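You operate a simulated robot arm through the tools that you are given. There is no shell and no other tool.

You run a simulated robot arm. Do the job below in one go: nothing can be reset, and whatever is moved stays where it is left.

TASK
Oil the bearing block with the strokes on the oil card.
Fine: couple the hose to the oil inlet and open the oil valve before pumping; end with the valve shut and the coupling in its rest. Where these are worked on the way, their far stop is far enough and under half their travel is too little: oil valve.

It is judged by the outcome, as a careful person would: the job done as asked, and still so three seconds after it is handed in. It fails if anything else is knocked over, pushed out of place, dropped, spilled or broken.

THE ROBOT
A 7-joint arm with a two-finger parallel gripper, fixed in place. Base frame: the origin is on the floor under the middle of its stand, x ahead of it, y to its left, z up; the work surface is at about z = 760. Units: mm, rad, N and s.
With the tool pointing down near the work surface it reaches from about 300 to 700 mm from the base axis. Its first joint turns from -1.152 to 1.152 rad. Payload 1.57 kg.
Tool frame: the origin (TCP) lies between the finger pads and is the grasp point; the fingertips stand 30 mm ahead of it; z points along the fingers, y is the line along which they close. Largest opening 110 mm; finger width 24, thickness 12; the body of the gripper, 48 by 112 mm, starts 78 mm behind the TCP.
Orientation is that of the tool frame in the base frame, as [roll, pitch, yaw] about the fixed x, y, z axes, in that order (R = Rz(yaw) Ry(pitch) Rx(roll)). With the fingers straight down and closing along the base's y, the tool's x points along the base's -x, its y along +y and its z along -z.

THE INTERFACE
- The arm moves only by the tool apply_moves. Its argument "increments" is a list of rows, each a list of 7 numbers: the opening, from 0 (shut) to 1 (fully open), then the shift along the tool's x, y, z in mm, then the turn, a rotation vector about the tool's x, y, z in rad. In form: [[jaw, tx, ty, tz, rx, ry, rz], ...]. A call has 1 to 20 rows; each row shifts and turns the commanded pose from where the row before left it, along the tool's axes as they then stand. A row lasts 0.2 s, in which the tool goes at most 50 mm and 0.15 rad; a call with a longer step from one row to the next is refused whole, and so is a gripper value outside its range. Where a pose cannot be reached the arm comes as near as it can. A force on the tool above 40 N (or 10 N above the force at the start of the call, whichever is more), or a blocked arm, ends the call early, and 0.2 s more pass. Each finger travels about 108 mm/s and halts on what it meets, pressing with about 29 N; the grip force reading is that of the motor and also rises with nothing between the fingers. The clock runs only during rows and for 0.2 s after the last one: add rows that do not move to give the fingers time. It gives the time, the measured TCP pose, the force on the tool (base axes), the opening and the grip force at its end, in the units of the frame above (readings bear some noise), with the torque about the TCP (base axes, N m) and any sound that the robot's microphone picked up.
- Cameras (640 x 400 px; columns grow to the right, rows downward): "scene" is fixed at [167.4, -400.1, 1396.4]; the picture's right is [0.74, -0.68, 0.00], its down [-0.44, -0.48, -0.76] and it looks along [0.51, 0.56, -0.66] (base axes); focal length 362 px, centre (320, 200). "wrist" rides on the gripper at [70, 16, -141] in the tool frame; the picture's right is [-0.23, 0.97, 0.00], its down [-0.86, -0.20, -0.48] and it looks along [-0.47, -0.11, 0.88] (tool axes); focal length 222 px, centre (320, 200). There is no depth. A picture from a camera that has moved, and an enlarged one, comes with that camera's place and axes in the base frame and with its lens.
- snapshot(camera): a new picture of that camera. No time passes.
- inspect(camera, box): a new picture of the part [left, top, right, bottom] of that camera's present view, enlarged. No time passes.
- finish_job(): hands the job in; it is judged then, once.

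Places have to be worked out from the pictures, the camera data and where the tool is seen. Open the gripper and draw the arm clear of the work before you hand the job in, unless the task says otherwise.

The tools are called after ">>>" by a JSON object that holds its "fn" and its "kwargs". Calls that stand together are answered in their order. apply_moves: Moves the arm, as the interface text tells. Its arguments: {"type":"object","properties":{"increments":{"type":"array","items":{"type":"array","items":{"type":"number"}}}},"required":["increments"]} The other tools are called the same way: snapshot (camera) takes a picture; inspect (camera, box) takes an enlarged picture of a part of a camera's view; finish_job () hands the job in.

At the start:

```text
time_s: 0.0
tcp_pos: [429.1, -155.9, 1106.2]
ee_rot: [-3.142, 0.0, -3.141]
wrist_force: [0.4, 0.2, -0.2]
torque: [0.0, 0.0, -0.01]
finger_gap: 109.9
gripper_force: 0.1
```

scene: 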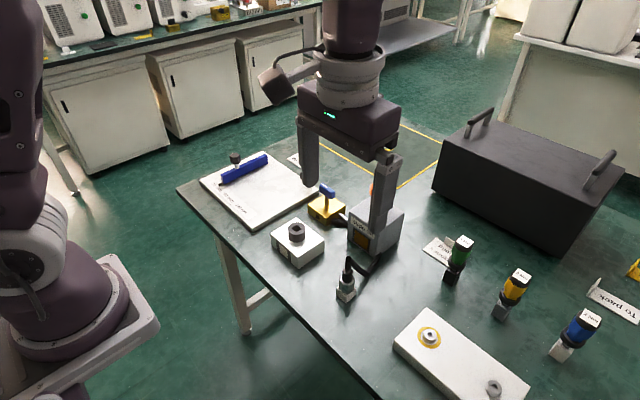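
wrist: 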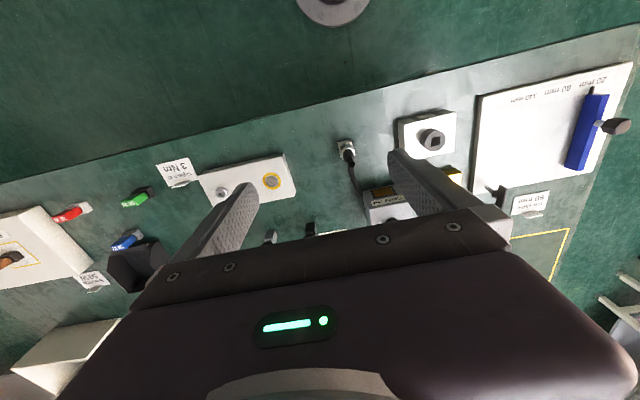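

The scene shows a bench with several stations; I first take enlarged views to identify the oil pump, inlet, valve, rest and oil card.

>>> {"fn": "inspect", "kwargs": {"camera": "scene", "box": [260, 150, 460, 310]}}

>>> {"fn": "inspect", "kwargs": {"camera": "scene", "box": [380, 220, 640, 400]}}

>>> {"fn": "inspect", "kwargs": {"camera": "scene", "box": [170, 130, 350, 260]}}

>>> {"fn": "inspect", "kwargs": {"camera": "wrist", "box": [300, 60, 640, 260]}}

>>> {"fn": "inspect", "kwargs": {"camera": "wrist", "box": [0, 120, 340, 320]}}

```text
2.50 times, centred on (360, 230) of scene
camera zoom: at [167.4, -400.1, 1396.4], right [0.74, -0.68, 0.0], down [-0.44, -0.48, -0.76], along [0.51, 0.56, -0.66], focal length 904 px, centre (220, 125)
```

zoom: 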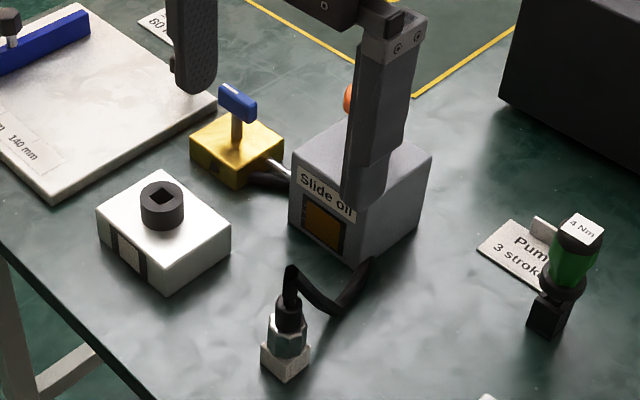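

```text
2.22 times, centred on (510, 310) of scene
camera zoom: at [167.4, -400.1, 1396.4], right [0.74, -0.68, 0.0], down [-0.44, -0.48, -0.76], along [0.51, 0.56, -0.66], focal length 804 px, centre (-102, -44)
```

zoom: 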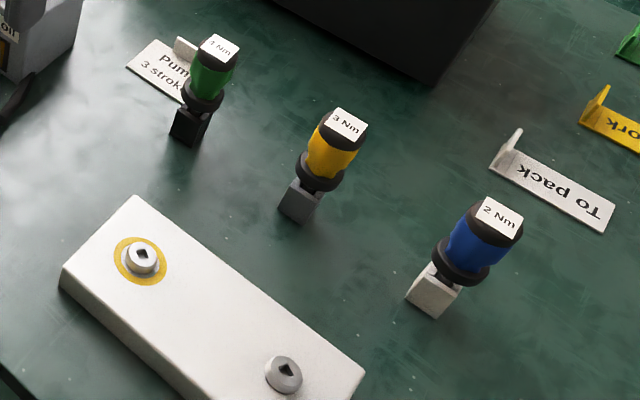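

```text
3.08 times, centred on (260, 195) of scene
camera zoom: at [167.4, -400.1, 1396.4], right [0.74, -0.68, 0.0], down [-0.44, -0.48, -0.76], along [0.51, 0.56, -0.66], focal length 1113 px, centre (505, 215)
```

zoom: 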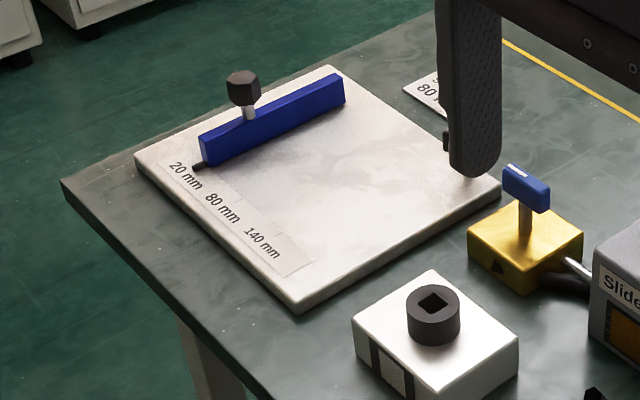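

```text
1.88 times, centred on (470, 160) of wrist
camera zoom: at [359.2, -138.9, 1247.3], right [0.23, 0.97, 0.0], down [0.86, -0.2, 0.48], along [0.47, -0.11, -0.88], focal length 418 px, centre (38, 275)
```

zoom: 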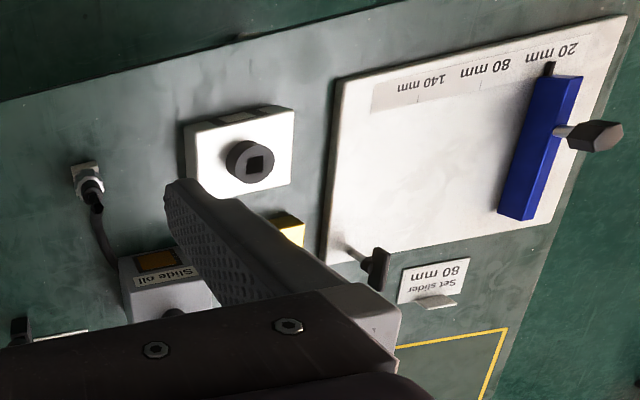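

```text
1.88 times, centred on (170, 220) of wrist
camera zoom: at [359.2, -138.9, 1247.3], right [0.23, 0.97, 0.0], down [0.86, -0.2, 0.48], along [0.47, -0.11, -0.88], focal length 418 px, centre (602, 162)
```

zoom: 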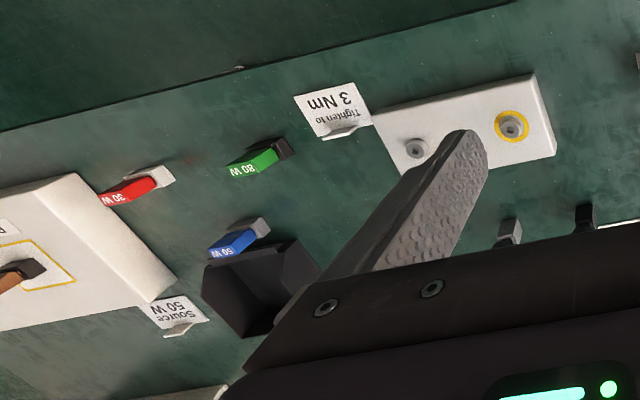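

The grey "Slide oil" box with the amber window seems to be the pump, the hose coupling stands in its rest near (497,-117), and the yellow block with blue tee handle near (640,96) is a valve. The arm hides the pump, so I move it left (+y) at height to uncover the view.

>>> {"fn": "apply_moves", "kwargs": {"increments": [[1, 0, 40, 0, 0, 0, 0], [1, 0, 40, 0, 0, 0, 0], [1, 0, 40, 0, 0, 0, 0], [1, 0, 40, 0, 0, 0, 0], [1, 0, 40, 0, 0, 0, 0], [1, 0, 40, 0, 0, 0, 0], [1, 0, 40, 0, 0, 0, 0], [1, 0, 40, 0, 0, 0, 0], [1, 0, 0, 0, 0, 0, 0]]}}

>>> {"fn": "snapshot", "kwargs": {"camera": "scene"}}

>>> {"fn": "snapshot", "kwargs": {"camera": "wrist"}}

```text
time_s: 2.0
tcp_pos: [428.3, 163.9, 1103.5]
ee_rot: [3.14, -0.001, 3.141]
wrist_force: [-0.1, 0.5, 0.2]
torque: [-0.01, -0.01, 0.01]
finger_gap: 109.9
gripper_force: 0.1
```

```text
taken
```

scene: 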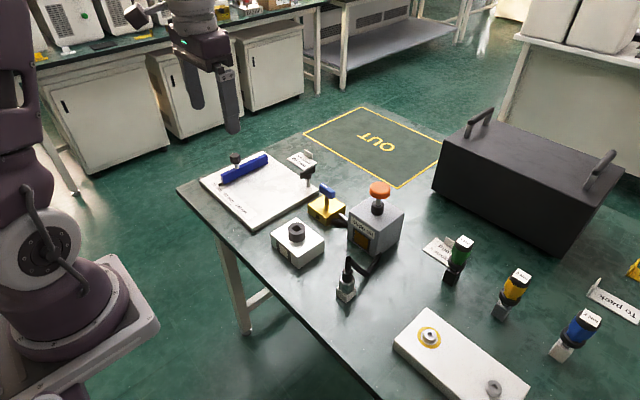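

```text
taken
camera wrist: at [359.1, 181.2, 1245.8], right [0.23, 0.97, 0.0], down [0.86, -0.2, 0.48], along [0.47, -0.11, -0.88], focal length 222 px, centre (320, 200)
```

wrist: 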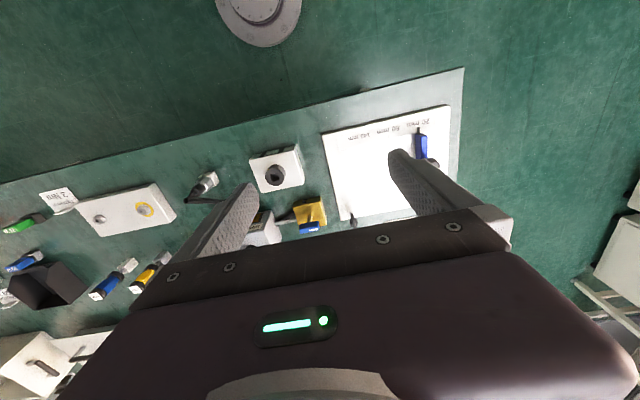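

Now the pump with an orange mushroom plunger is visible on the grey box; I zoom in on each part.

>>> {"fn": "inspect", "kwargs": {"camera": "scene", "box": [330, 170, 430, 310]}}

>>> {"fn": "inspect", "kwargs": {"camera": "scene", "box": [260, 170, 360, 280]}}

>>> {"fn": "inspect", "kwargs": {"camera": "scene", "box": [415, 225, 485, 290]}}

>>> {"fn": "inspect", "kwargs": {"camera": "wrist", "box": [170, 130, 350, 250]}}

>>> {"fn": "inspect", "kwargs": {"camera": "scene", "box": [280, 140, 330, 190]}}

```text
2.86 times, centred on (380, 240) of scene
camera zoom: at [167.4, -400.0, 1396.4], right [0.74, -0.68, 0.0], down [-0.44, -0.48, -0.76], along [0.51, 0.56, -0.66], focal length 1033 px, centre (149, 86)
```

zoom: 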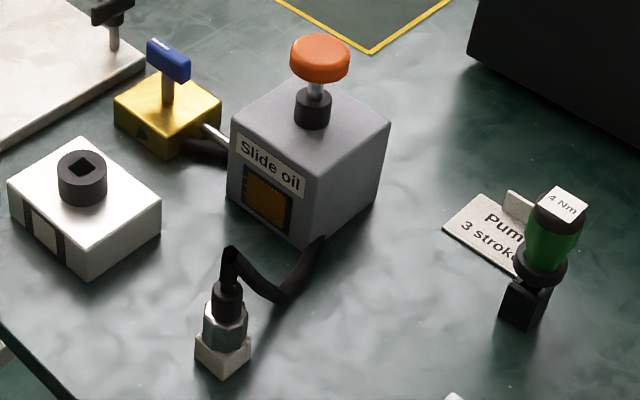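

```text
3.64 times, centred on (310, 225) of scene
camera zoom: at [167.4, -400.0, 1396.4], right [0.74, -0.68, 0.0], down [-0.44, -0.48, -0.76], along [0.51, 0.56, -0.66], focal length 1315 px, centre (356, 109)
```

zoom: 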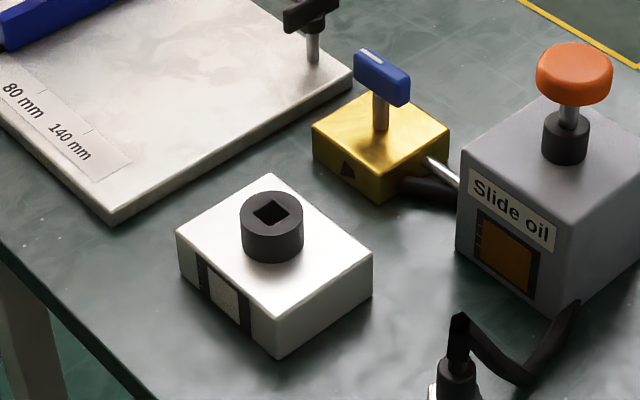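

```text
6.15 times, centred on (450, 258) of scene
camera zoom: at [167.4, -400.0, 1396.4], right [0.74, -0.68, 0.0], down [-0.44, -0.48, -0.76], along [0.51, 0.56, -0.66], focal length 2226 px, centre (-480, -154)
```

zoom: 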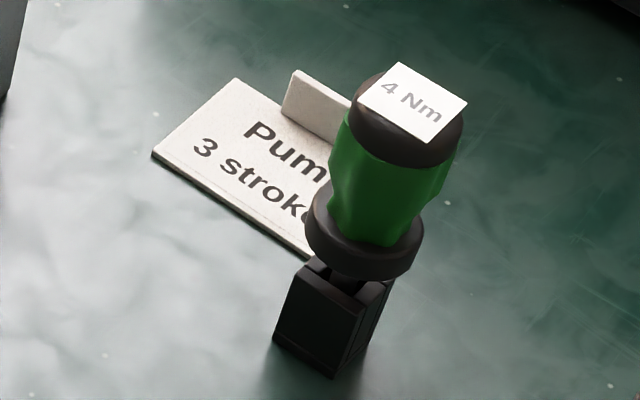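

```text
3.33 times, centred on (260, 190) of wrist
camera zoom: at [359.1, 181.2, 1245.8], right [0.23, 0.97, 0.0], down [0.86, -0.2, 0.48], along [0.47, -0.11, -0.88], focal length 740 px, centre (520, 233)
```

zoom: 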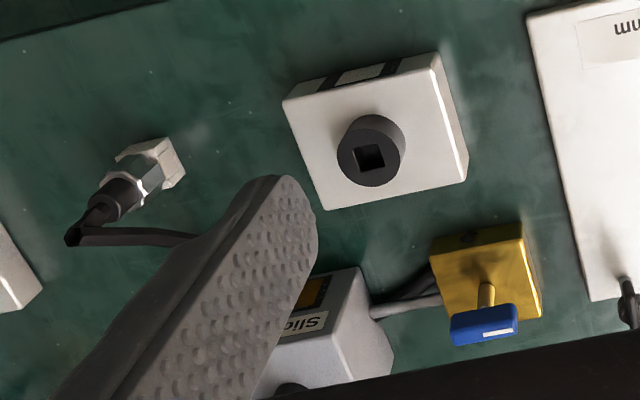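

```text
8.00 times, centred on (305, 165) of scene
camera zoom: at [167.4, -400.0, 1396.4], right [0.74, -0.68, 0.0], down [-0.44, -0.48, -0.76], along [0.51, 0.56, -0.66], focal length 2893 px, centre (440, 480)
```

zoom: 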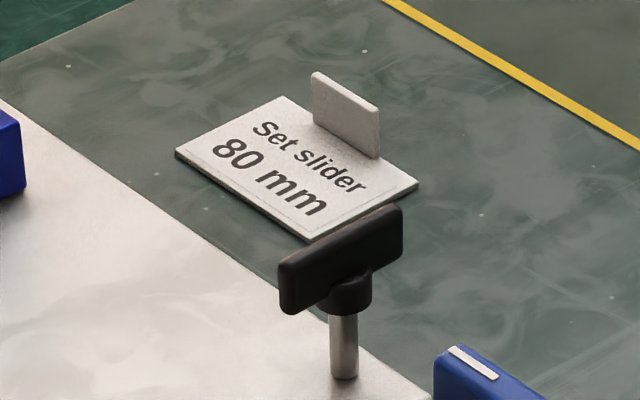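

The pump has an orange plunger (~(656,-50), top z≈917), the bearing block seems to be the white block with the black square-socket inlet (~(506,48)), and the card reads "Pump 3 strokes". I move above the coupling for a close wrist look.

>>> {"fn": "apply_moves", "kwargs": {"increments": [[1, -11.5, -35, 0, 0, 0, 0], [1, -11.5, -35, 0, 0, 0, 0], [1, -11.5, -35, 0, 0, 0, 0], [1, -11.5, -35, 0, 0, 0, 0], [1, -11.5, -35, 0, 0, 0, 0], [1, -11.5, -35, 0, 0, 0, 0], [1, -11.5, -35, 0, 0, 0, 0], [1, -11.5, -35, 0, 0, 0, 0], [1, 0, 0, 28, 0, 0, 0], [1, 0, 0, 28, 0, 0, 0], [1, 0, 0, 28, 0, 0, 0], [1, 0, 0, 28, 0, 0, 0], [1, 0, 0, 28, 0, 0, 0], [1, 0, 0, 0, 0, 0, 0]]}}

>>> {"fn": "snapshot", "kwargs": {"camera": "wrist"}}

>>> {"fn": "inspect", "kwargs": {"camera": "wrist", "box": [220, 40, 440, 190]}}

>>> {"fn": "snapshot", "kwargs": {"camera": "scene"}}

```text
time_s: 5.0
tcp_pos: [520.0, -115.0, 964.6]
ee_rot: [3.141, -0.001, 3.141]
wrist_force: [0.4, 0.5, -0.2]
torque: [0.01, -0.03, -0.01]
finger_gap: 110.1
gripper_force: 0.1
```

```text
taken
camera wrist: at [450.6, -99.2, 1106.6], right [0.23, 0.97, 0.0], down [0.86, -0.2, 0.48], along [0.47, -0.11, -0.88], focal length 222 px, centre (320, 200)
```

wrist: 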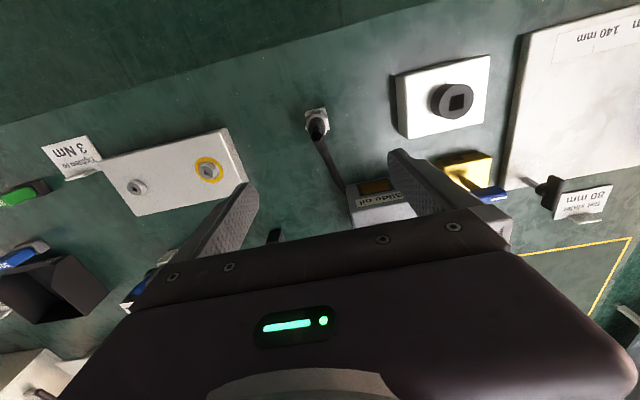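

```text
2.67 times, centred on (330, 115) of wrist
camera zoom: at [450.6, -99.2, 1106.6], right [0.23, 0.97, 0.0], down [0.86, -0.2, 0.48], along [0.47, -0.11, -0.88], focal length 592 px, centre (293, 427)
```

zoom: 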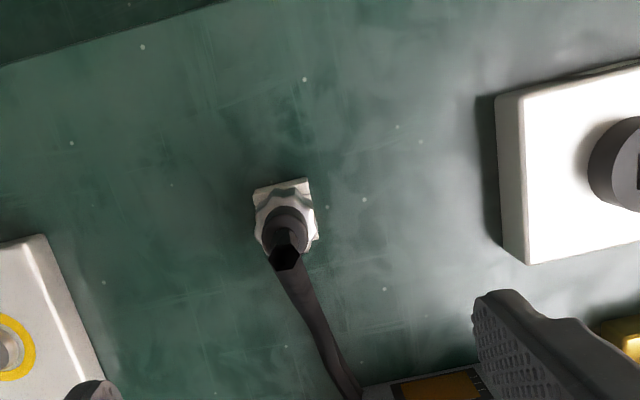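

```text
taken
```

scene: 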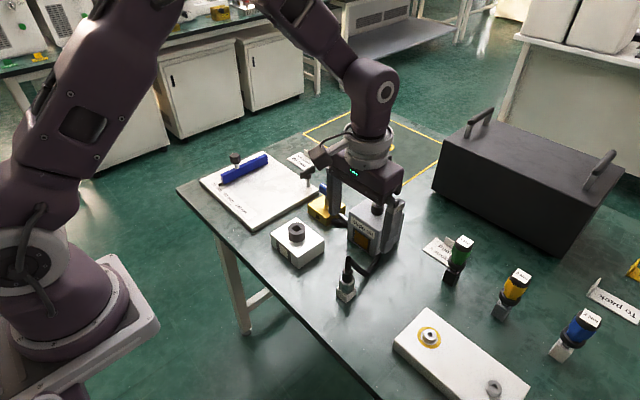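

The coupling stands upright at about (496,-114), rest nearly axis-aligned, hose leaving at its top toward +x. I zoom in on the inlet and coupling for alignment.

>>> {"fn": "inspect", "kwargs": {"camera": "wrist", "box": [390, 50, 500, 140]}}

>>> {"fn": "inspect", "kwargs": {"camera": "scene", "box": [265, 210, 330, 275]}}

>>> {"fn": "inspect", "kwargs": {"camera": "scene", "box": [325, 245, 385, 305]}}

>>> {"fn": "inspect", "kwargs": {"camera": "wrist", "box": [290, 95, 350, 155]}}

```text
4.44 times, centred on (445, 95) of wrist
camera zoom: at [450.6, -99.2, 1106.6], right [0.23, 0.97, 0.0], down [0.86, -0.2, 0.48], along [0.47, -0.11, -0.88], focal length 987 px, centre (-236, 667)
```

zoom: 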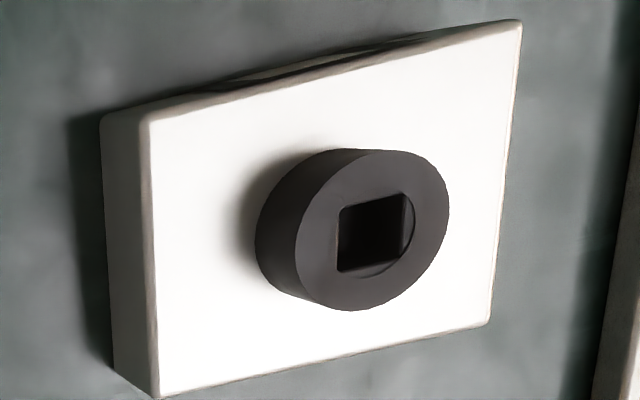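

```text
6.15 times, centred on (298, 242) of scene
camera zoom: at [167.4, -400.1, 1396.4], right [0.74, -0.68, 0.0], down [-0.44, -0.48, -0.76], along [0.51, 0.56, -0.66], focal length 2226 px, centre (458, -62)
```

zoom: 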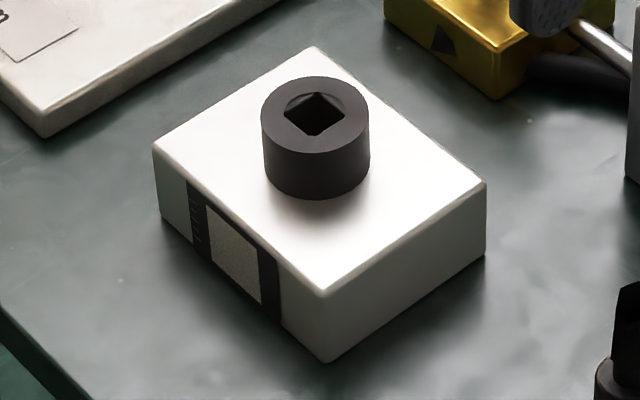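

```text
6.67 times, centred on (355, 275) of scene
camera zoom: at [167.4, -400.1, 1396.4], right [0.74, -0.68, 0.0], down [-0.44, -0.48, -0.76], along [0.51, 0.56, -0.66], focal length 2411 px, centre (87, -300)
```

zoom: 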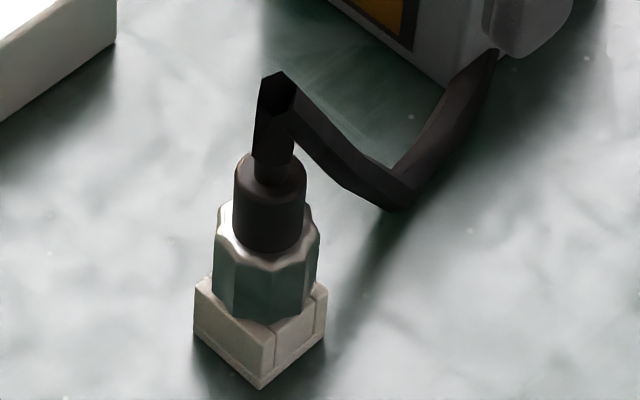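

```text
6.67 times, centred on (320, 125) of wrist
camera zoom: at [450.6, -99.2, 1106.6], right [0.23, 0.97, 0.0], down [0.86, -0.2, 0.48], along [0.47, -0.11, -0.88], focal length 1481 px, centre (320, 700)
```

zoom: 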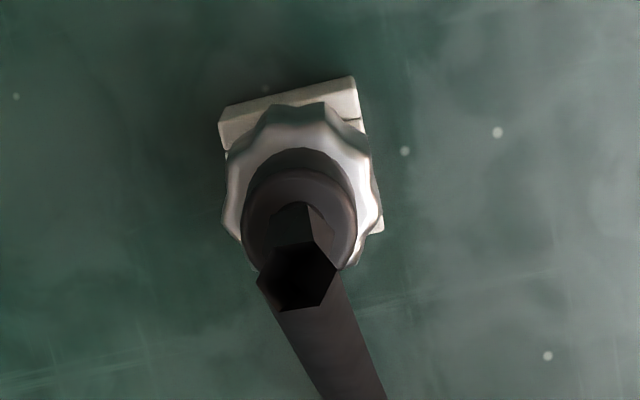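

The inlet's square hole (~15.7 mm) is centred near (511,51), top z≈821, aligned with the axes like the rest. Next I look at the valve from above, raised so as to clear the pump knob.

>>> {"fn": "apply_moves", "kwargs": {"increments": [[1, 0, 0, -40, 0, 0, 0], [1, 0, 0, -20, 0, 0, 0], [1, -15, 26, 0, 0, 0, 0], [1, -15, 26, 0, 0, 0, 0], [1, -15, 26, 0, 0, 0, 0], [1, -15, 26, 0, 0, 0, 0], [1, -15, 26, 0, 0, 0, 0], [1, -15, 26, 0, 0, 0, 0], [1, -15, 26, 0, 0, 0, 0], [1, -15, 26, 0, 0, 0, 0], [1, 0, 0, 30, 0, 0, 0], [1, 0, 0, 0, 0, 0, 0]]}}

>>> {"fn": "snapshot", "kwargs": {"camera": "wrist"}}

>>> {"fn": "inspect", "kwargs": {"camera": "wrist", "box": [230, 50, 400, 200]}}

>>> {"fn": "snapshot", "kwargs": {"camera": "scene"}}

```text
time_s: 7.6
tcp_pos: [641.6, 92.0, 995.1]
ee_rot: [-3.141, 0.001, -3.141]
wrist_force: [-0.1, -0.1, 0.9]
torque: [0.01, -0.02, -0.01]
finger_gap: 110.1
gripper_force: 0.1
```

```text
taken
camera wrist: at [571.8, 109.4, 1136.5], right [0.23, 0.97, 0.0], down [0.85, -0.2, 0.48], along [0.47, -0.11, -0.88], focal length 222 px, centre (320, 200)
```

wrist: 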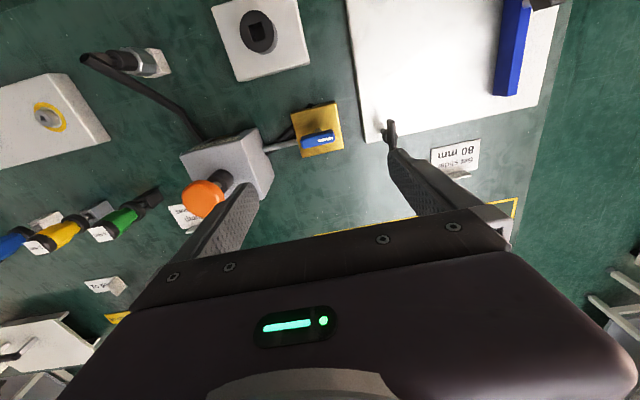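

```text
2.67 times, centred on (315, 125) of wrist
camera zoom: at [571.8, 109.4, 1136.5], right [0.23, 0.97, 0.0], down [0.85, -0.2, 0.48], along [0.47, -0.11, -0.88], focal length 592 px, centre (333, 400)
```

zoom: 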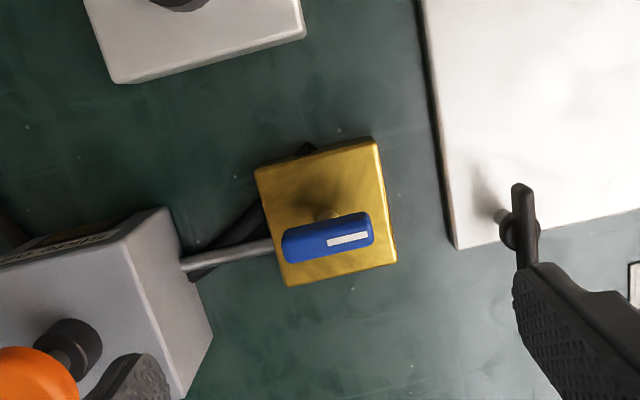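

```text
taken
```

scene: 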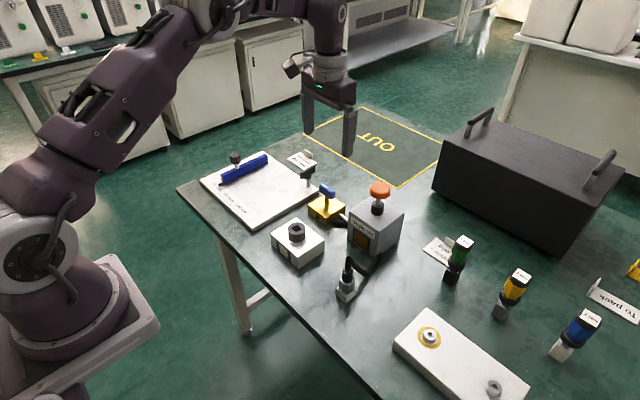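

The valve handle lies along y at about (639,92), z≈838, with its white pointer toward +y and a triangle mark on the block's -x side, so opening is probably counter-clockwise from above. I zoom on the valve marks and the card.

>>> {"fn": "inspect", "kwargs": {"camera": "wrist", "box": [285, 90, 355, 165]}}

>>> {"fn": "inspect", "kwargs": {"camera": "wrist", "box": [150, 185, 240, 245]}}

>>> {"fn": "inspect", "kwargs": {"camera": "scene", "box": [300, 175, 365, 240]}}

```text
5.33 times, centred on (320, 128) of wrist
camera zoom: at [571.8, 109.4, 1136.5], right [0.23, 0.97, 0.0], down [0.85, -0.2, 0.48], along [0.47, -0.11, -0.88], focal length 1185 px, centre (320, 587)
```

zoom: 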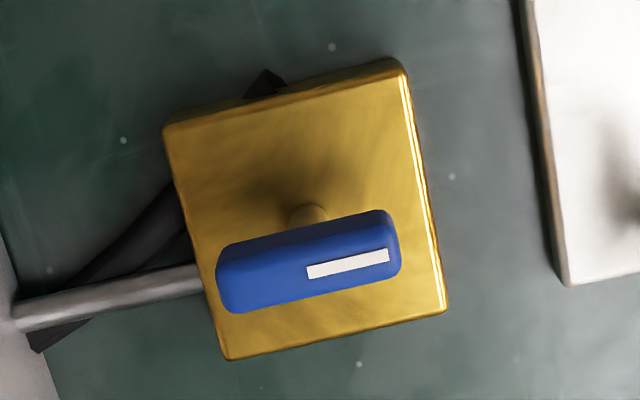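

```text
6.67 times, centred on (195, 215) of wrist
camera zoom: at [571.8, 109.4, 1136.5], right [0.23, 0.97, 0.0], down [0.85, -0.2, 0.48], along [0.47, -0.11, -0.88], focal length 1481 px, centre (1153, 100)
```

zoom: 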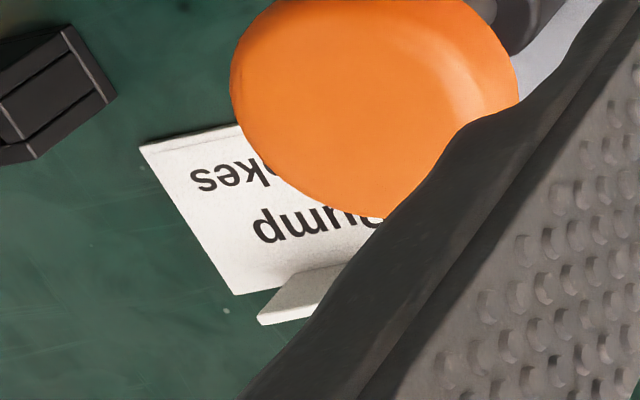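

```text
6.15 times, centred on (332, 208) of scene
camera zoom: at [167.4, -400.1, 1396.4], right [0.74, -0.68, 0.0], down [-0.44, -0.48, -0.76], along [0.51, 0.56, -0.66], focal length 2226 px, centre (243, 154)
```

zoom: 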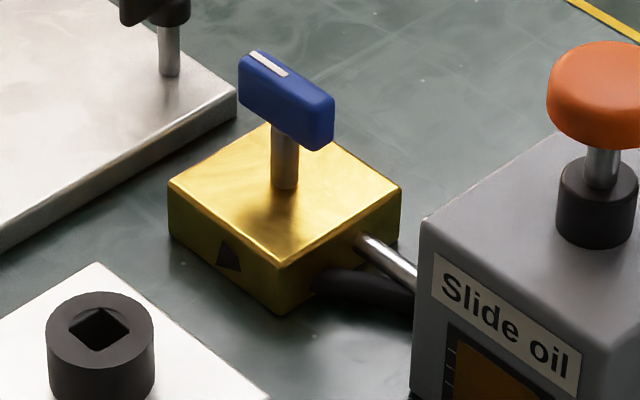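

The card reads "Pump 3 strokes". I go over the coupling at (496,-115.5), part-way closed to about 66 mm, and descend partly for a check.

>>> {"fn": "apply_moves", "kwargs": {"increments": [[1, 18.2, -25.9, 0, 0, 0, 0], [1, 18.2, -25.9, 0, 0, 0, 0], [1, 18.2, -25.9, 0, 0, 0, 0], [1, 18.2, -25.9, 0, 0, 0, 0], [1, 18.2, -25.9, 0, 0, 0, 0], [1, 18.2, -25.9, 0, 0, 0, 0], [0.8, 18.2, -25.9, 0, 0, 0, 0], [0.7, 18.2, -25.9, 0, 0, 0, 0], [0.65, 0, 0, 30, 0, 0, 0], [0.65, 0, 0, 30, 0, 0, 0], [0.65, 0, 0, 15, 0, 0, 0], [0.65, 0, 0, 0, 0, 0, 0]]}}

>>> {"fn": "snapshot", "kwargs": {"camera": "wrist"}}

>>> {"fn": "inspect", "kwargs": {"camera": "scene", "box": [280, 170, 430, 310]}}

```text
time_s: 10.2
tcp_pos: [497.2, -118.5, 920.9]
ee_rot: [3.14, 0.0, 3.141]
wrist_force: [0.0, 0.4, -0.3]
torque: [-0.01, 0.01, 0.0]
finger_gap: 71.7
gripper_force: 0.1
```

```text
taken
camera wrist: at [426.9, -100.4, 1061.8], right [0.23, 0.97, 0.0], down [0.85, -0.2, 0.48], along [0.47, -0.11, -0.88], focal length 222 px, centre (320, 200)
```

wrist: 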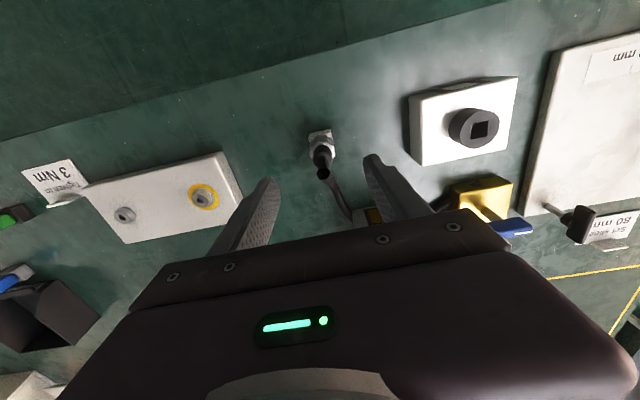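

```text
2.86 times, centred on (355, 240) of scene
camera zoom: at [167.4, -400.1, 1396.4], right [0.74, -0.68, 0.0], down [-0.44, -0.48, -0.76], along [0.51, 0.56, -0.66], focal length 1033 px, centre (220, 86)
```

zoom: 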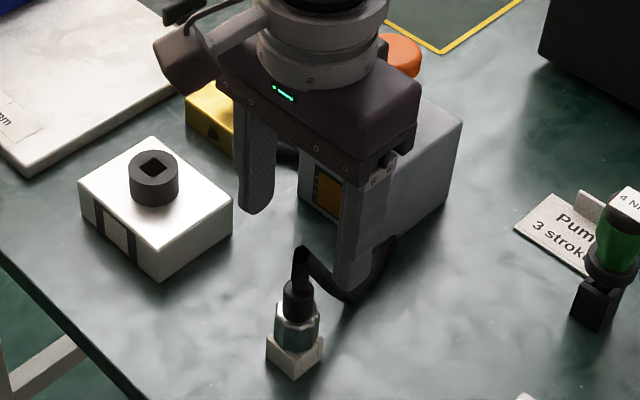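

Fingers straddle the coupling; I zoom from the wrist to refine its axis position before descending.

>>> {"fn": "inspect", "kwargs": {"camera": "wrist", "box": [270, 110, 370, 210]}}

>>> {"fn": "inspect", "kwargs": {"camera": "scene", "box": [325, 245, 385, 305]}}

```text
4.00 times, centred on (320, 160) of wrist
camera zoom: at [426.9, -100.4, 1061.8], right [0.23, 0.97, 0.0], down [0.85, -0.2, 0.48], along [0.47, -0.11, -0.88], focal length 888 px, centre (320, 360)
```

zoom: 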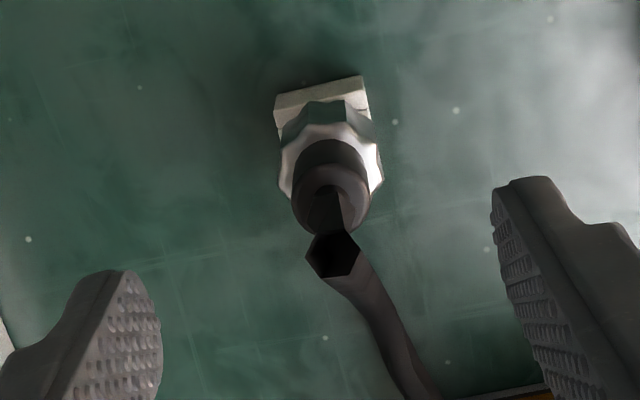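

```text
6.67 times, centred on (355, 275) of scene
camera zoom: at [167.4, -400.1, 1396.4], right [0.74, -0.68, 0.0], down [-0.44, -0.48, -0.76], along [0.51, 0.56, -0.66], focal length 2411 px, centre (87, -300)
```

zoom: 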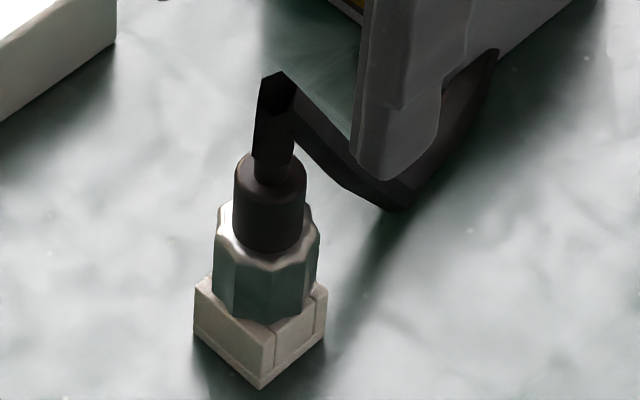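

The coupling axis refines to (499,-114.5), collar z≈778–808, rest top ≈782. I centre and descend so the fingertips stop at about z 786.

>>> {"fn": "apply_moves", "kwargs": {"increments": [[0.65, -2, 4, 15, 0, 0, 0], [0.65, 0, 0, 20, 0, 0, 0], [0.65, 0, 0, 20, 0, 0, 0], [0.65, 0, 0, 20, 0, 0, 0], [0.65, 0, 0, 15, 0, 0, 0], [0.65, 0, 0, 10, 0, 0, 0], [0.65, 0, 0, 0, 0, 0, 0]]}}

>>> {"fn": "snapshot", "kwargs": {"camera": "wrist"}}

>>> {"fn": "inspect", "kwargs": {"camera": "scene", "box": [320, 235, 390, 305]}}

```text
time_s: 11.8
tcp_pos: [497.9, -110.6, 820.5]
ee_rot: [3.141, -0.002, -3.141]
wrist_force: [-0.1, -0.2, -0.2]
torque: [-0.01, 0.01, -0.01]
finger_gap: 71.6
gripper_force: 0.1
```

```text
taken
camera wrist: at [427.3, -94.4, 961.9], right [0.23, 0.97, 0.0], down [0.86, -0.2, 0.48], along [0.47, -0.11, -0.88], focal length 222 px, centre (320, 200)
```

wrist: 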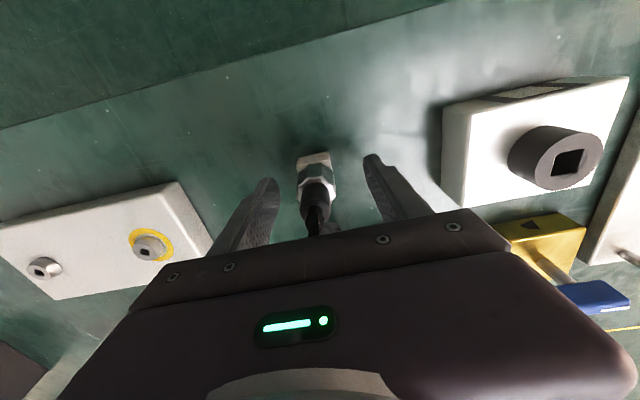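

```text
5.71 times, centred on (355, 270) of scene
camera zoom: at [167.4, -400.1, 1396.4], right [0.74, -0.68, 0.0], down [-0.44, -0.48, -0.76], along [0.51, 0.56, -0.66], focal length 2067 px, centre (120, -200)
```

zoom: 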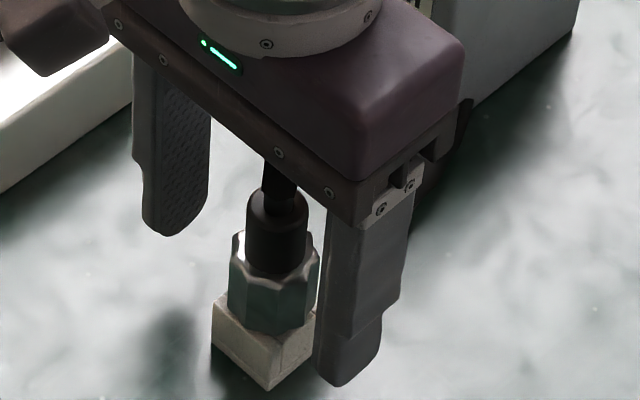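

Tool is about 3–4 mm off toward +y relative to the coupling; I zoom to confirm before correcting.

>>> {"fn": "inspect", "kwargs": {"camera": "wrist", "box": [260, 130, 380, 240]}}

```text
3.64 times, centred on (320, 185) of wrist
camera zoom: at [427.3, -94.4, 961.9], right [0.23, 0.97, 0.0], down [0.86, -0.2, 0.48], along [0.47, -0.11, -0.88], focal length 808 px, centre (320, 254)
```

zoom: 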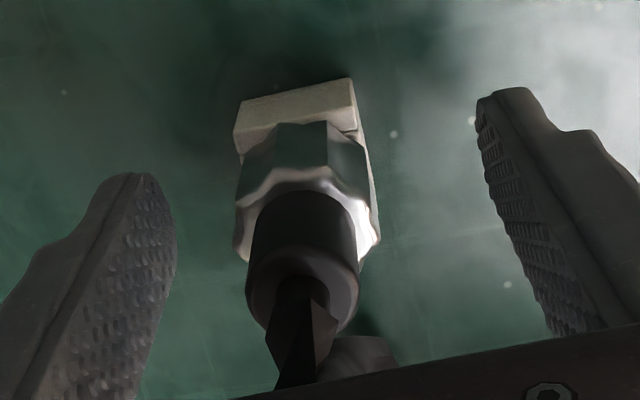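

Collar centre confirmed at (500,-114.4); I shift the tool -3.7 in y, +2 in x, lower 4 mm and close on the collar.

>>> {"fn": "apply_moves", "kwargs": {"increments": [[0.65, -2, -3.7, 4, 0, 0, 0], [0.65, 0, 0, 0, 0, 0, 0], [0.5, 0, 0, 0, 0, 0, 0], [0.35, 0, 0, 0, 0, 0, 0], [0.2, 0, 0, 0, 0, 0, 0], [0.0, 0, 0, 0, 0, 0, 0], [0.0, 0, 0, 0, 0, 0, 0]]}}

>>> {"fn": "inspect", "kwargs": {"camera": "scene", "box": [320, 235, 390, 305]}}

>>> {"fn": "snapshot", "kwargs": {"camera": "wrist"}}

```text
time_s: 13.4
tcp_pos: [500.2, -114.5, 816.5]
ee_rot: [3.141, 0.0, -3.14]
wrist_force: [0.2, -0.1, -1.1]
torque: [-0.02, 0.01, 0.02]
finger_gap: 27.9
gripper_force: 28.9
```

```text
5.71 times, centred on (355, 270) of scene
camera zoom: at [167.4, -400.1, 1396.4], right [0.74, -0.68, 0.0], down [-0.44, -0.48, -0.76], along [0.51, 0.56, -0.66], focal length 2067 px, centre (120, -200)
```

zoom: 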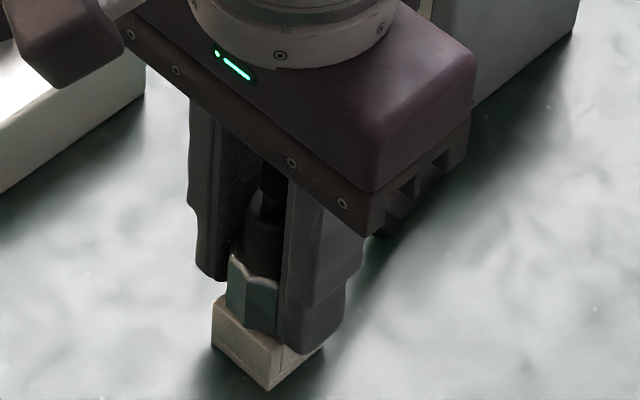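

```text
taken
camera wrist: at [429.8, -97.8, 958.0], right [0.23, 0.97, 0.0], down [0.86, -0.2, 0.48], along [0.47, -0.11, -0.88], focal length 222 px, centre (320, 200)
```

wrist: 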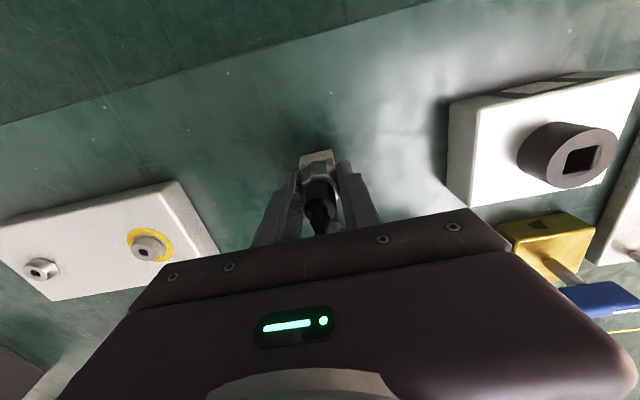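

The collar is gripped (gap 27.9 mm, 29 N). I lift slowly and watch the force.

>>> {"fn": "apply_moves", "kwargs": {"increments": [[0, 0, 0, -4, 0, 0, 0], [0, 0, 0, -6, 0, 0, 0], [0, 0, 0, -8, 0, 0, 0], [0, 0, 0, -10, 0, 0, 0], [0, 0, 0, -12, 0, 0, 0], [0, 0, 0, 0, 0, 0, 0]]}}

>>> {"fn": "inspect", "kwargs": {"camera": "scene", "box": [310, 225, 390, 305]}}

>>> {"fn": "snapshot", "kwargs": {"camera": "wrist"}}

```text
time_s: 14.8
tcp_pos: [499.5, -113.7, 856.7]
ee_rot: [3.142, 0.0, -3.141]
wrist_force: [0.5, 0.2, -0.9]
torque: [0.0, -0.01, 0.01]
finger_gap: 28.2
gripper_force: 28.3
```

```text
5.00 times, centred on (350, 265) of scene
camera zoom: at [167.4, -400.1, 1396.4], right [0.74, -0.68, 0.0], down [-0.44, -0.48, -0.76], along [0.51, 0.56, -0.66], focal length 1808 px, centre (170, -125)
```

zoom: 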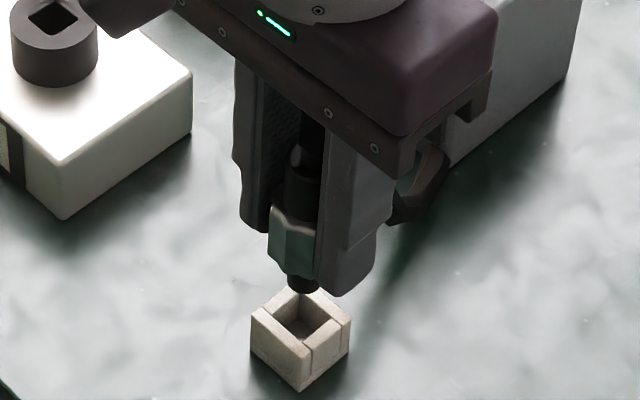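

```text
taken
camera wrist: at [430.4, -97.8, 998.6], right [0.23, 0.97, 0.0], down [0.86, -0.2, 0.48], along [0.47, -0.11, -0.88], focal length 222 px, centre (320, 200)
```

wrist: 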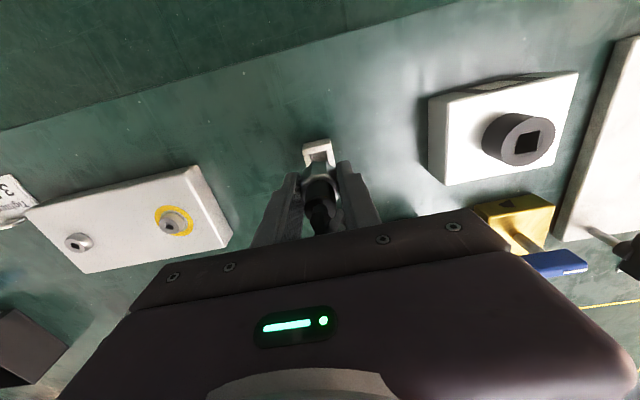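

The coupling is out of its rest; I zoom in to see the plug's shape under the collar.

>>> {"fn": "inspect", "kwargs": {"camera": "scene", "box": [335, 260, 370, 305]}}

>>> {"fn": "inspect", "kwargs": {"camera": "wrist", "box": [280, 125, 360, 240]}}

```text
8.89 times, centred on (352, 282) of scene
camera zoom: at [167.4, -400.1, 1396.4], right [0.74, -0.68, 0.0], down [-0.44, -0.48, -0.76], along [0.51, 0.56, -0.66], focal length 3215 px, centre (31, -533)
```

zoom: 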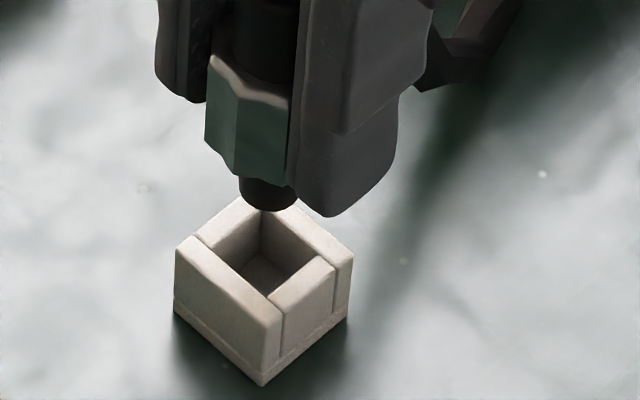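

```text
3.48 times, centred on (320, 182) of wrist
camera zoom: at [430.4, -97.8, 998.6], right [0.23, 0.97, 0.0], down [0.86, -0.2, 0.48], along [0.47, -0.11, -0.88], focal length 773 px, centre (320, 261)
```

zoom: 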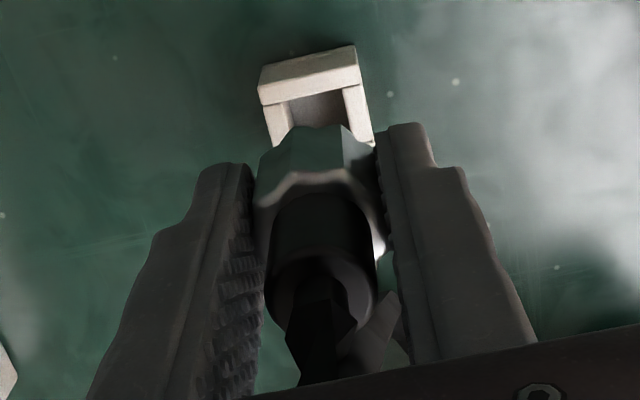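

The nose is a round ~13 mm plug about 18–20 mm long, its tip ~53 mm below the TCP. I raise it and carry it over to the inlet at (511,51), stopping above for an alignment check.

>>> {"fn": "apply_moves", "kwargs": {"increments": [[0, 0, 0, -16, 0, 0, 0], [0, 0, 0, -16, 0, 0, 0], [0, 0, 0, -16, 0, 0, 0], [0, -1.1, 16.5, 0, 0, 0, 0], [0, -1.1, 16.5, 0, 0, 0, 0], [0, -1.1, 16.5, 0, 0, 0, 0], [0, -1.1, 16.5, 0, 0, 0, 0], [0, -1.1, 16.5, 0, 0, 0, 0], [0, -1.1, 16.5, 0, 0, 0, 0], [0, -1.1, 16.5, 0, 0, 0, 0], [0, -1.1, 16.5, 0, 0, 0, 0], [0, -1.1, 16.5, 0, 0, 0, 0], [0, -1.1, 16.5, 0, 0, 0, 0], [0, 0, 0, 0, 0, 0, 0], [0, 0, 0, 0, 0, 0, 0]]}}

>>> {"fn": "inspect", "kwargs": {"camera": "scene", "box": [250, 180, 350, 280]}}

>>> {"fn": "snapshot", "kwargs": {"camera": "wrist"}}

>>> {"fn": "inspect", "kwargs": {"camera": "wrist", "box": [260, 110, 380, 230]}}

```text
time_s: 18.0
tcp_pos: [510.4, 52.0, 903.9]
ee_rot: [-3.141, 0.001, -3.141]
wrist_force: [0.3, -0.6, 0.1]
torque: [0.03, -0.02, 0.01]
finger_gap: 28.2
gripper_force: 28.4
```

```text
4.00 times, centred on (300, 230) of scene
camera zoom: at [167.4, -400.1, 1396.4], right [0.74, -0.68, 0.0], down [-0.44, -0.48, -0.76], along [0.51, 0.56, -0.66], focal length 1447 px, centre (400, 80)
```

zoom: 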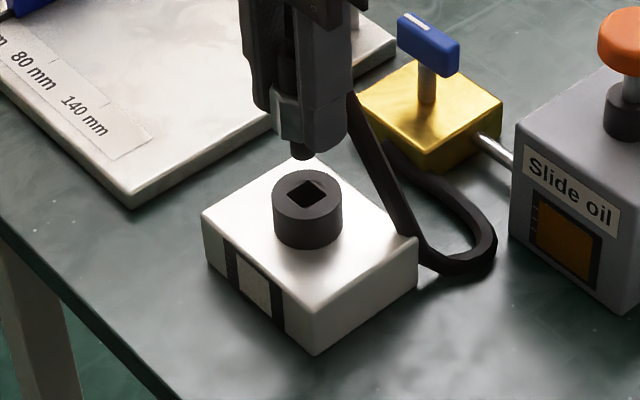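

```text
taken
camera wrist: at [440.7, 68.7, 1046.3], right [0.23, 0.97, 0.0], down [0.85, -0.2, 0.48], along [0.47, -0.11, -0.88], focal length 222 px, centre (320, 200)
```

wrist: 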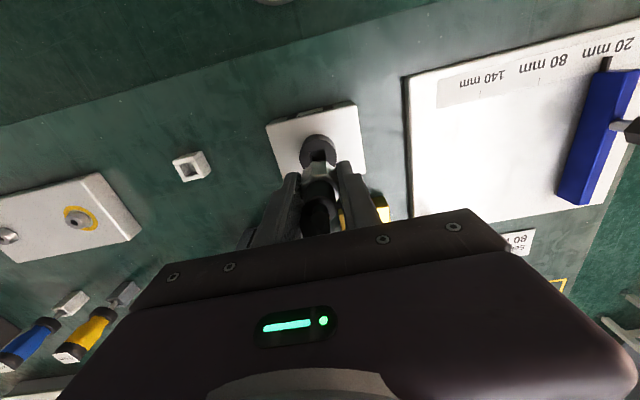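

```text
3.33 times, centred on (320, 170) of wrist
camera zoom: at [440.7, 68.7, 1046.3], right [0.23, 0.97, 0.0], down [0.85, -0.2, 0.48], along [0.47, -0.11, -0.88], focal length 740 px, centre (320, 300)
```

zoom: 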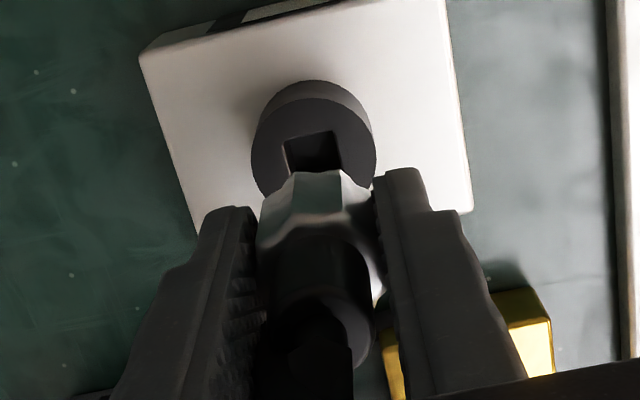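

Hose is slack and the coupling hangs above the inlet. I zoom on the nose and hole from the scene camera to measure the remaining offset.

>>> {"fn": "inspect", "kwargs": {"camera": "scene", "box": [305, 195, 345, 245]}}

>>> {"fn": "inspect", "kwargs": {"camera": "scene", "box": [310, 200, 342, 222]}}

```text
8.00 times, centred on (325, 220) of scene
camera zoom: at [167.4, -400.1, 1396.4], right [0.74, -0.68, 0.0], down [-0.44, -0.48, -0.76], along [0.51, 0.56, -0.66], focal length 2893 px, centre (280, 40)
```

zoom: 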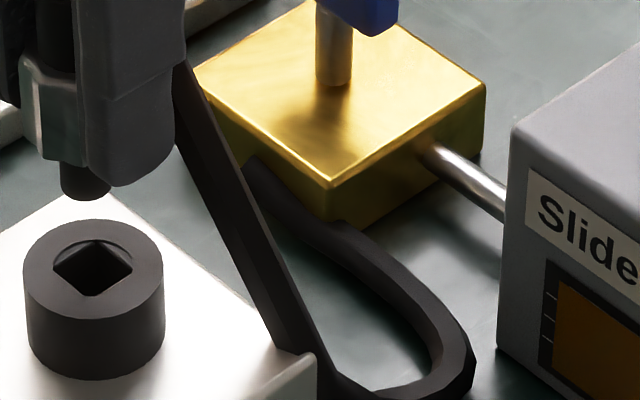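

```text
16.00 times, centred on (326, 211) of scene
camera zoom: at [167.4, -400.1, 1396.4], right [0.74, -0.68, 0.0], down [-0.44, -0.48, -0.76], along [0.51, 0.56, -0.66], focal length 5787 px, centre (224, 24)
```

zoom: 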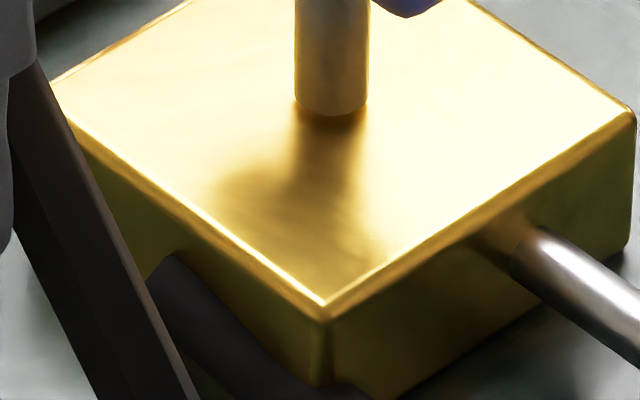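

Measured offsets suggest the inlet is about 1.5 mm toward -y from the tool axis. I correct that and descend until the nose is just above the hole for a finer check.

>>> {"fn": "apply_moves", "kwargs": {"increments": [[0, -0.4, -1.5, 8, 0, 0, 0], [0, 0, 0, 8, 0, 0, 0], [0, 0, 0, 7, 0, 0, 0], [0, 0, 0, 0, 0, 0, 0], [0, 0, 0, 0, 0, 0, 0]]}}

>>> {"fn": "inspect", "kwargs": {"camera": "scene", "box": [280, 200, 330, 245]}}

>>> {"fn": "inspect", "kwargs": {"camera": "wrist", "box": [260, 110, 380, 230]}}

```text
time_s: 19.2
tcp_pos: [510.8, 49.3, 880.3]
ee_rot: [-3.141, 0.002, -3.142]
wrist_force: [-0.2, -0.6, 0.2]
torque: [0.03, -0.01, -0.04]
finger_gap: 28.1
gripper_force: 29.1
```

```text
8.89 times, centred on (305, 222) of scene
camera zoom: at [167.4, -400.1, 1396.4], right [0.74, -0.68, 0.0], down [-0.44, -0.48, -0.76], along [0.51, 0.56, -0.66], focal length 3215 px, centre (453, 0)
```

zoom: 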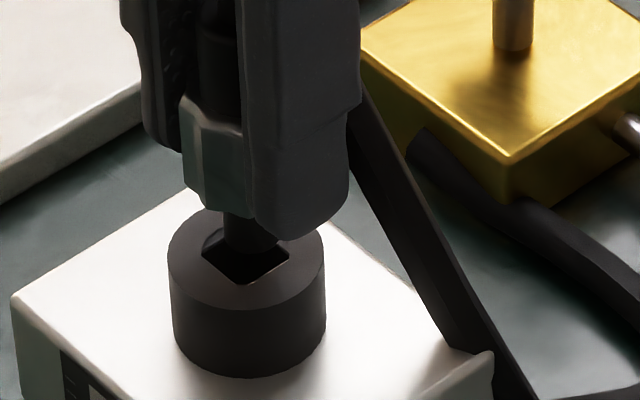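

```text
3.33 times, centred on (320, 170) of wrist
camera zoom: at [441.5, 65.7, 1022.5], right [0.23, 0.97, 0.0], down [0.86, -0.2, 0.48], along [0.47, -0.11, -0.88], focal length 740 px, centre (320, 300)
```

zoom: 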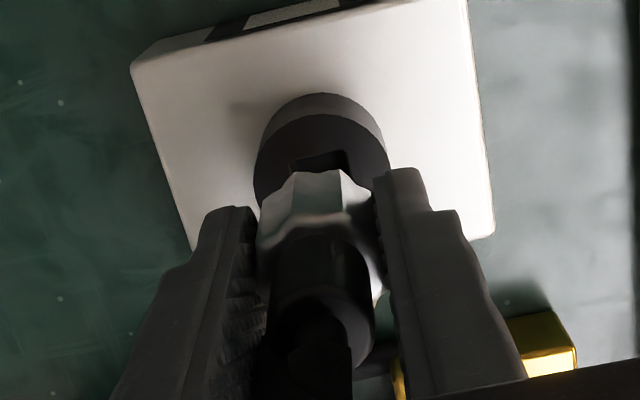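

The nose is about 1 mm too far toward -y and ~0.5 mm too far in x. I nudge it back and lower gently into the hole, in small steps.

>>> {"fn": "apply_moves", "kwargs": {"increments": [[0, 0.4, 1.0, 0, 0, 0, 0], [0, 0, 0, 0, 0, 0, 0], [0, 0, 0, 3, 0, 0, 0], [0, 0, 0, 3, 0, 0, 0], [0, 0, 0, 3, 0, 0, 0], [0, 0, 0, 0, 0, 0, 0]]}}

>>> {"fn": "inspect", "kwargs": {"camera": "scene", "box": [280, 200, 330, 245]}}

>>> {"fn": "inspect", "kwargs": {"camera": "wrist", "box": [260, 110, 380, 230]}}

```text
time_s: 20.6
tcp_pos: [510.2, 51.0, 872.7]
ee_rot: [3.141, 0.003, -3.142]
wrist_force: [-2.0, 2.2, 25.1]
torque: [0.07, -0.04, 0.0]
finger_gap: 28.4
gripper_force: 29.5
```

```text
8.89 times, centred on (305, 222) of scene
camera zoom: at [166.9, -400.1, 1396.5], right [0.74, -0.68, 0.0], down [-0.44, -0.48, -0.76], along [0.51, 0.56, -0.66], focal length 3215 px, centre (453, 0)
```

zoom: 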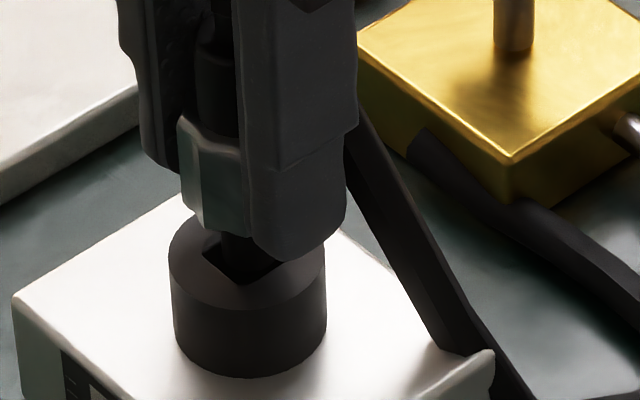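

```text
3.33 times, centred on (320, 170) of wrist
camera zoom: at [440.8, 66.8, 1014.7], right [0.23, 0.97, 0.0], down [0.85, -0.2, 0.48], along [0.47, -0.11, -0.88], focal length 740 px, centre (320, 300)
```

zoom: 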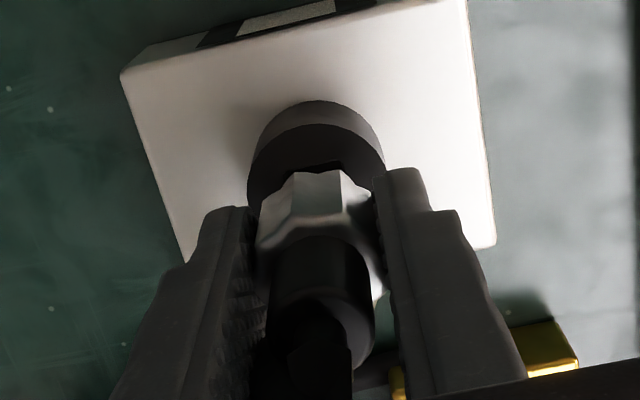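

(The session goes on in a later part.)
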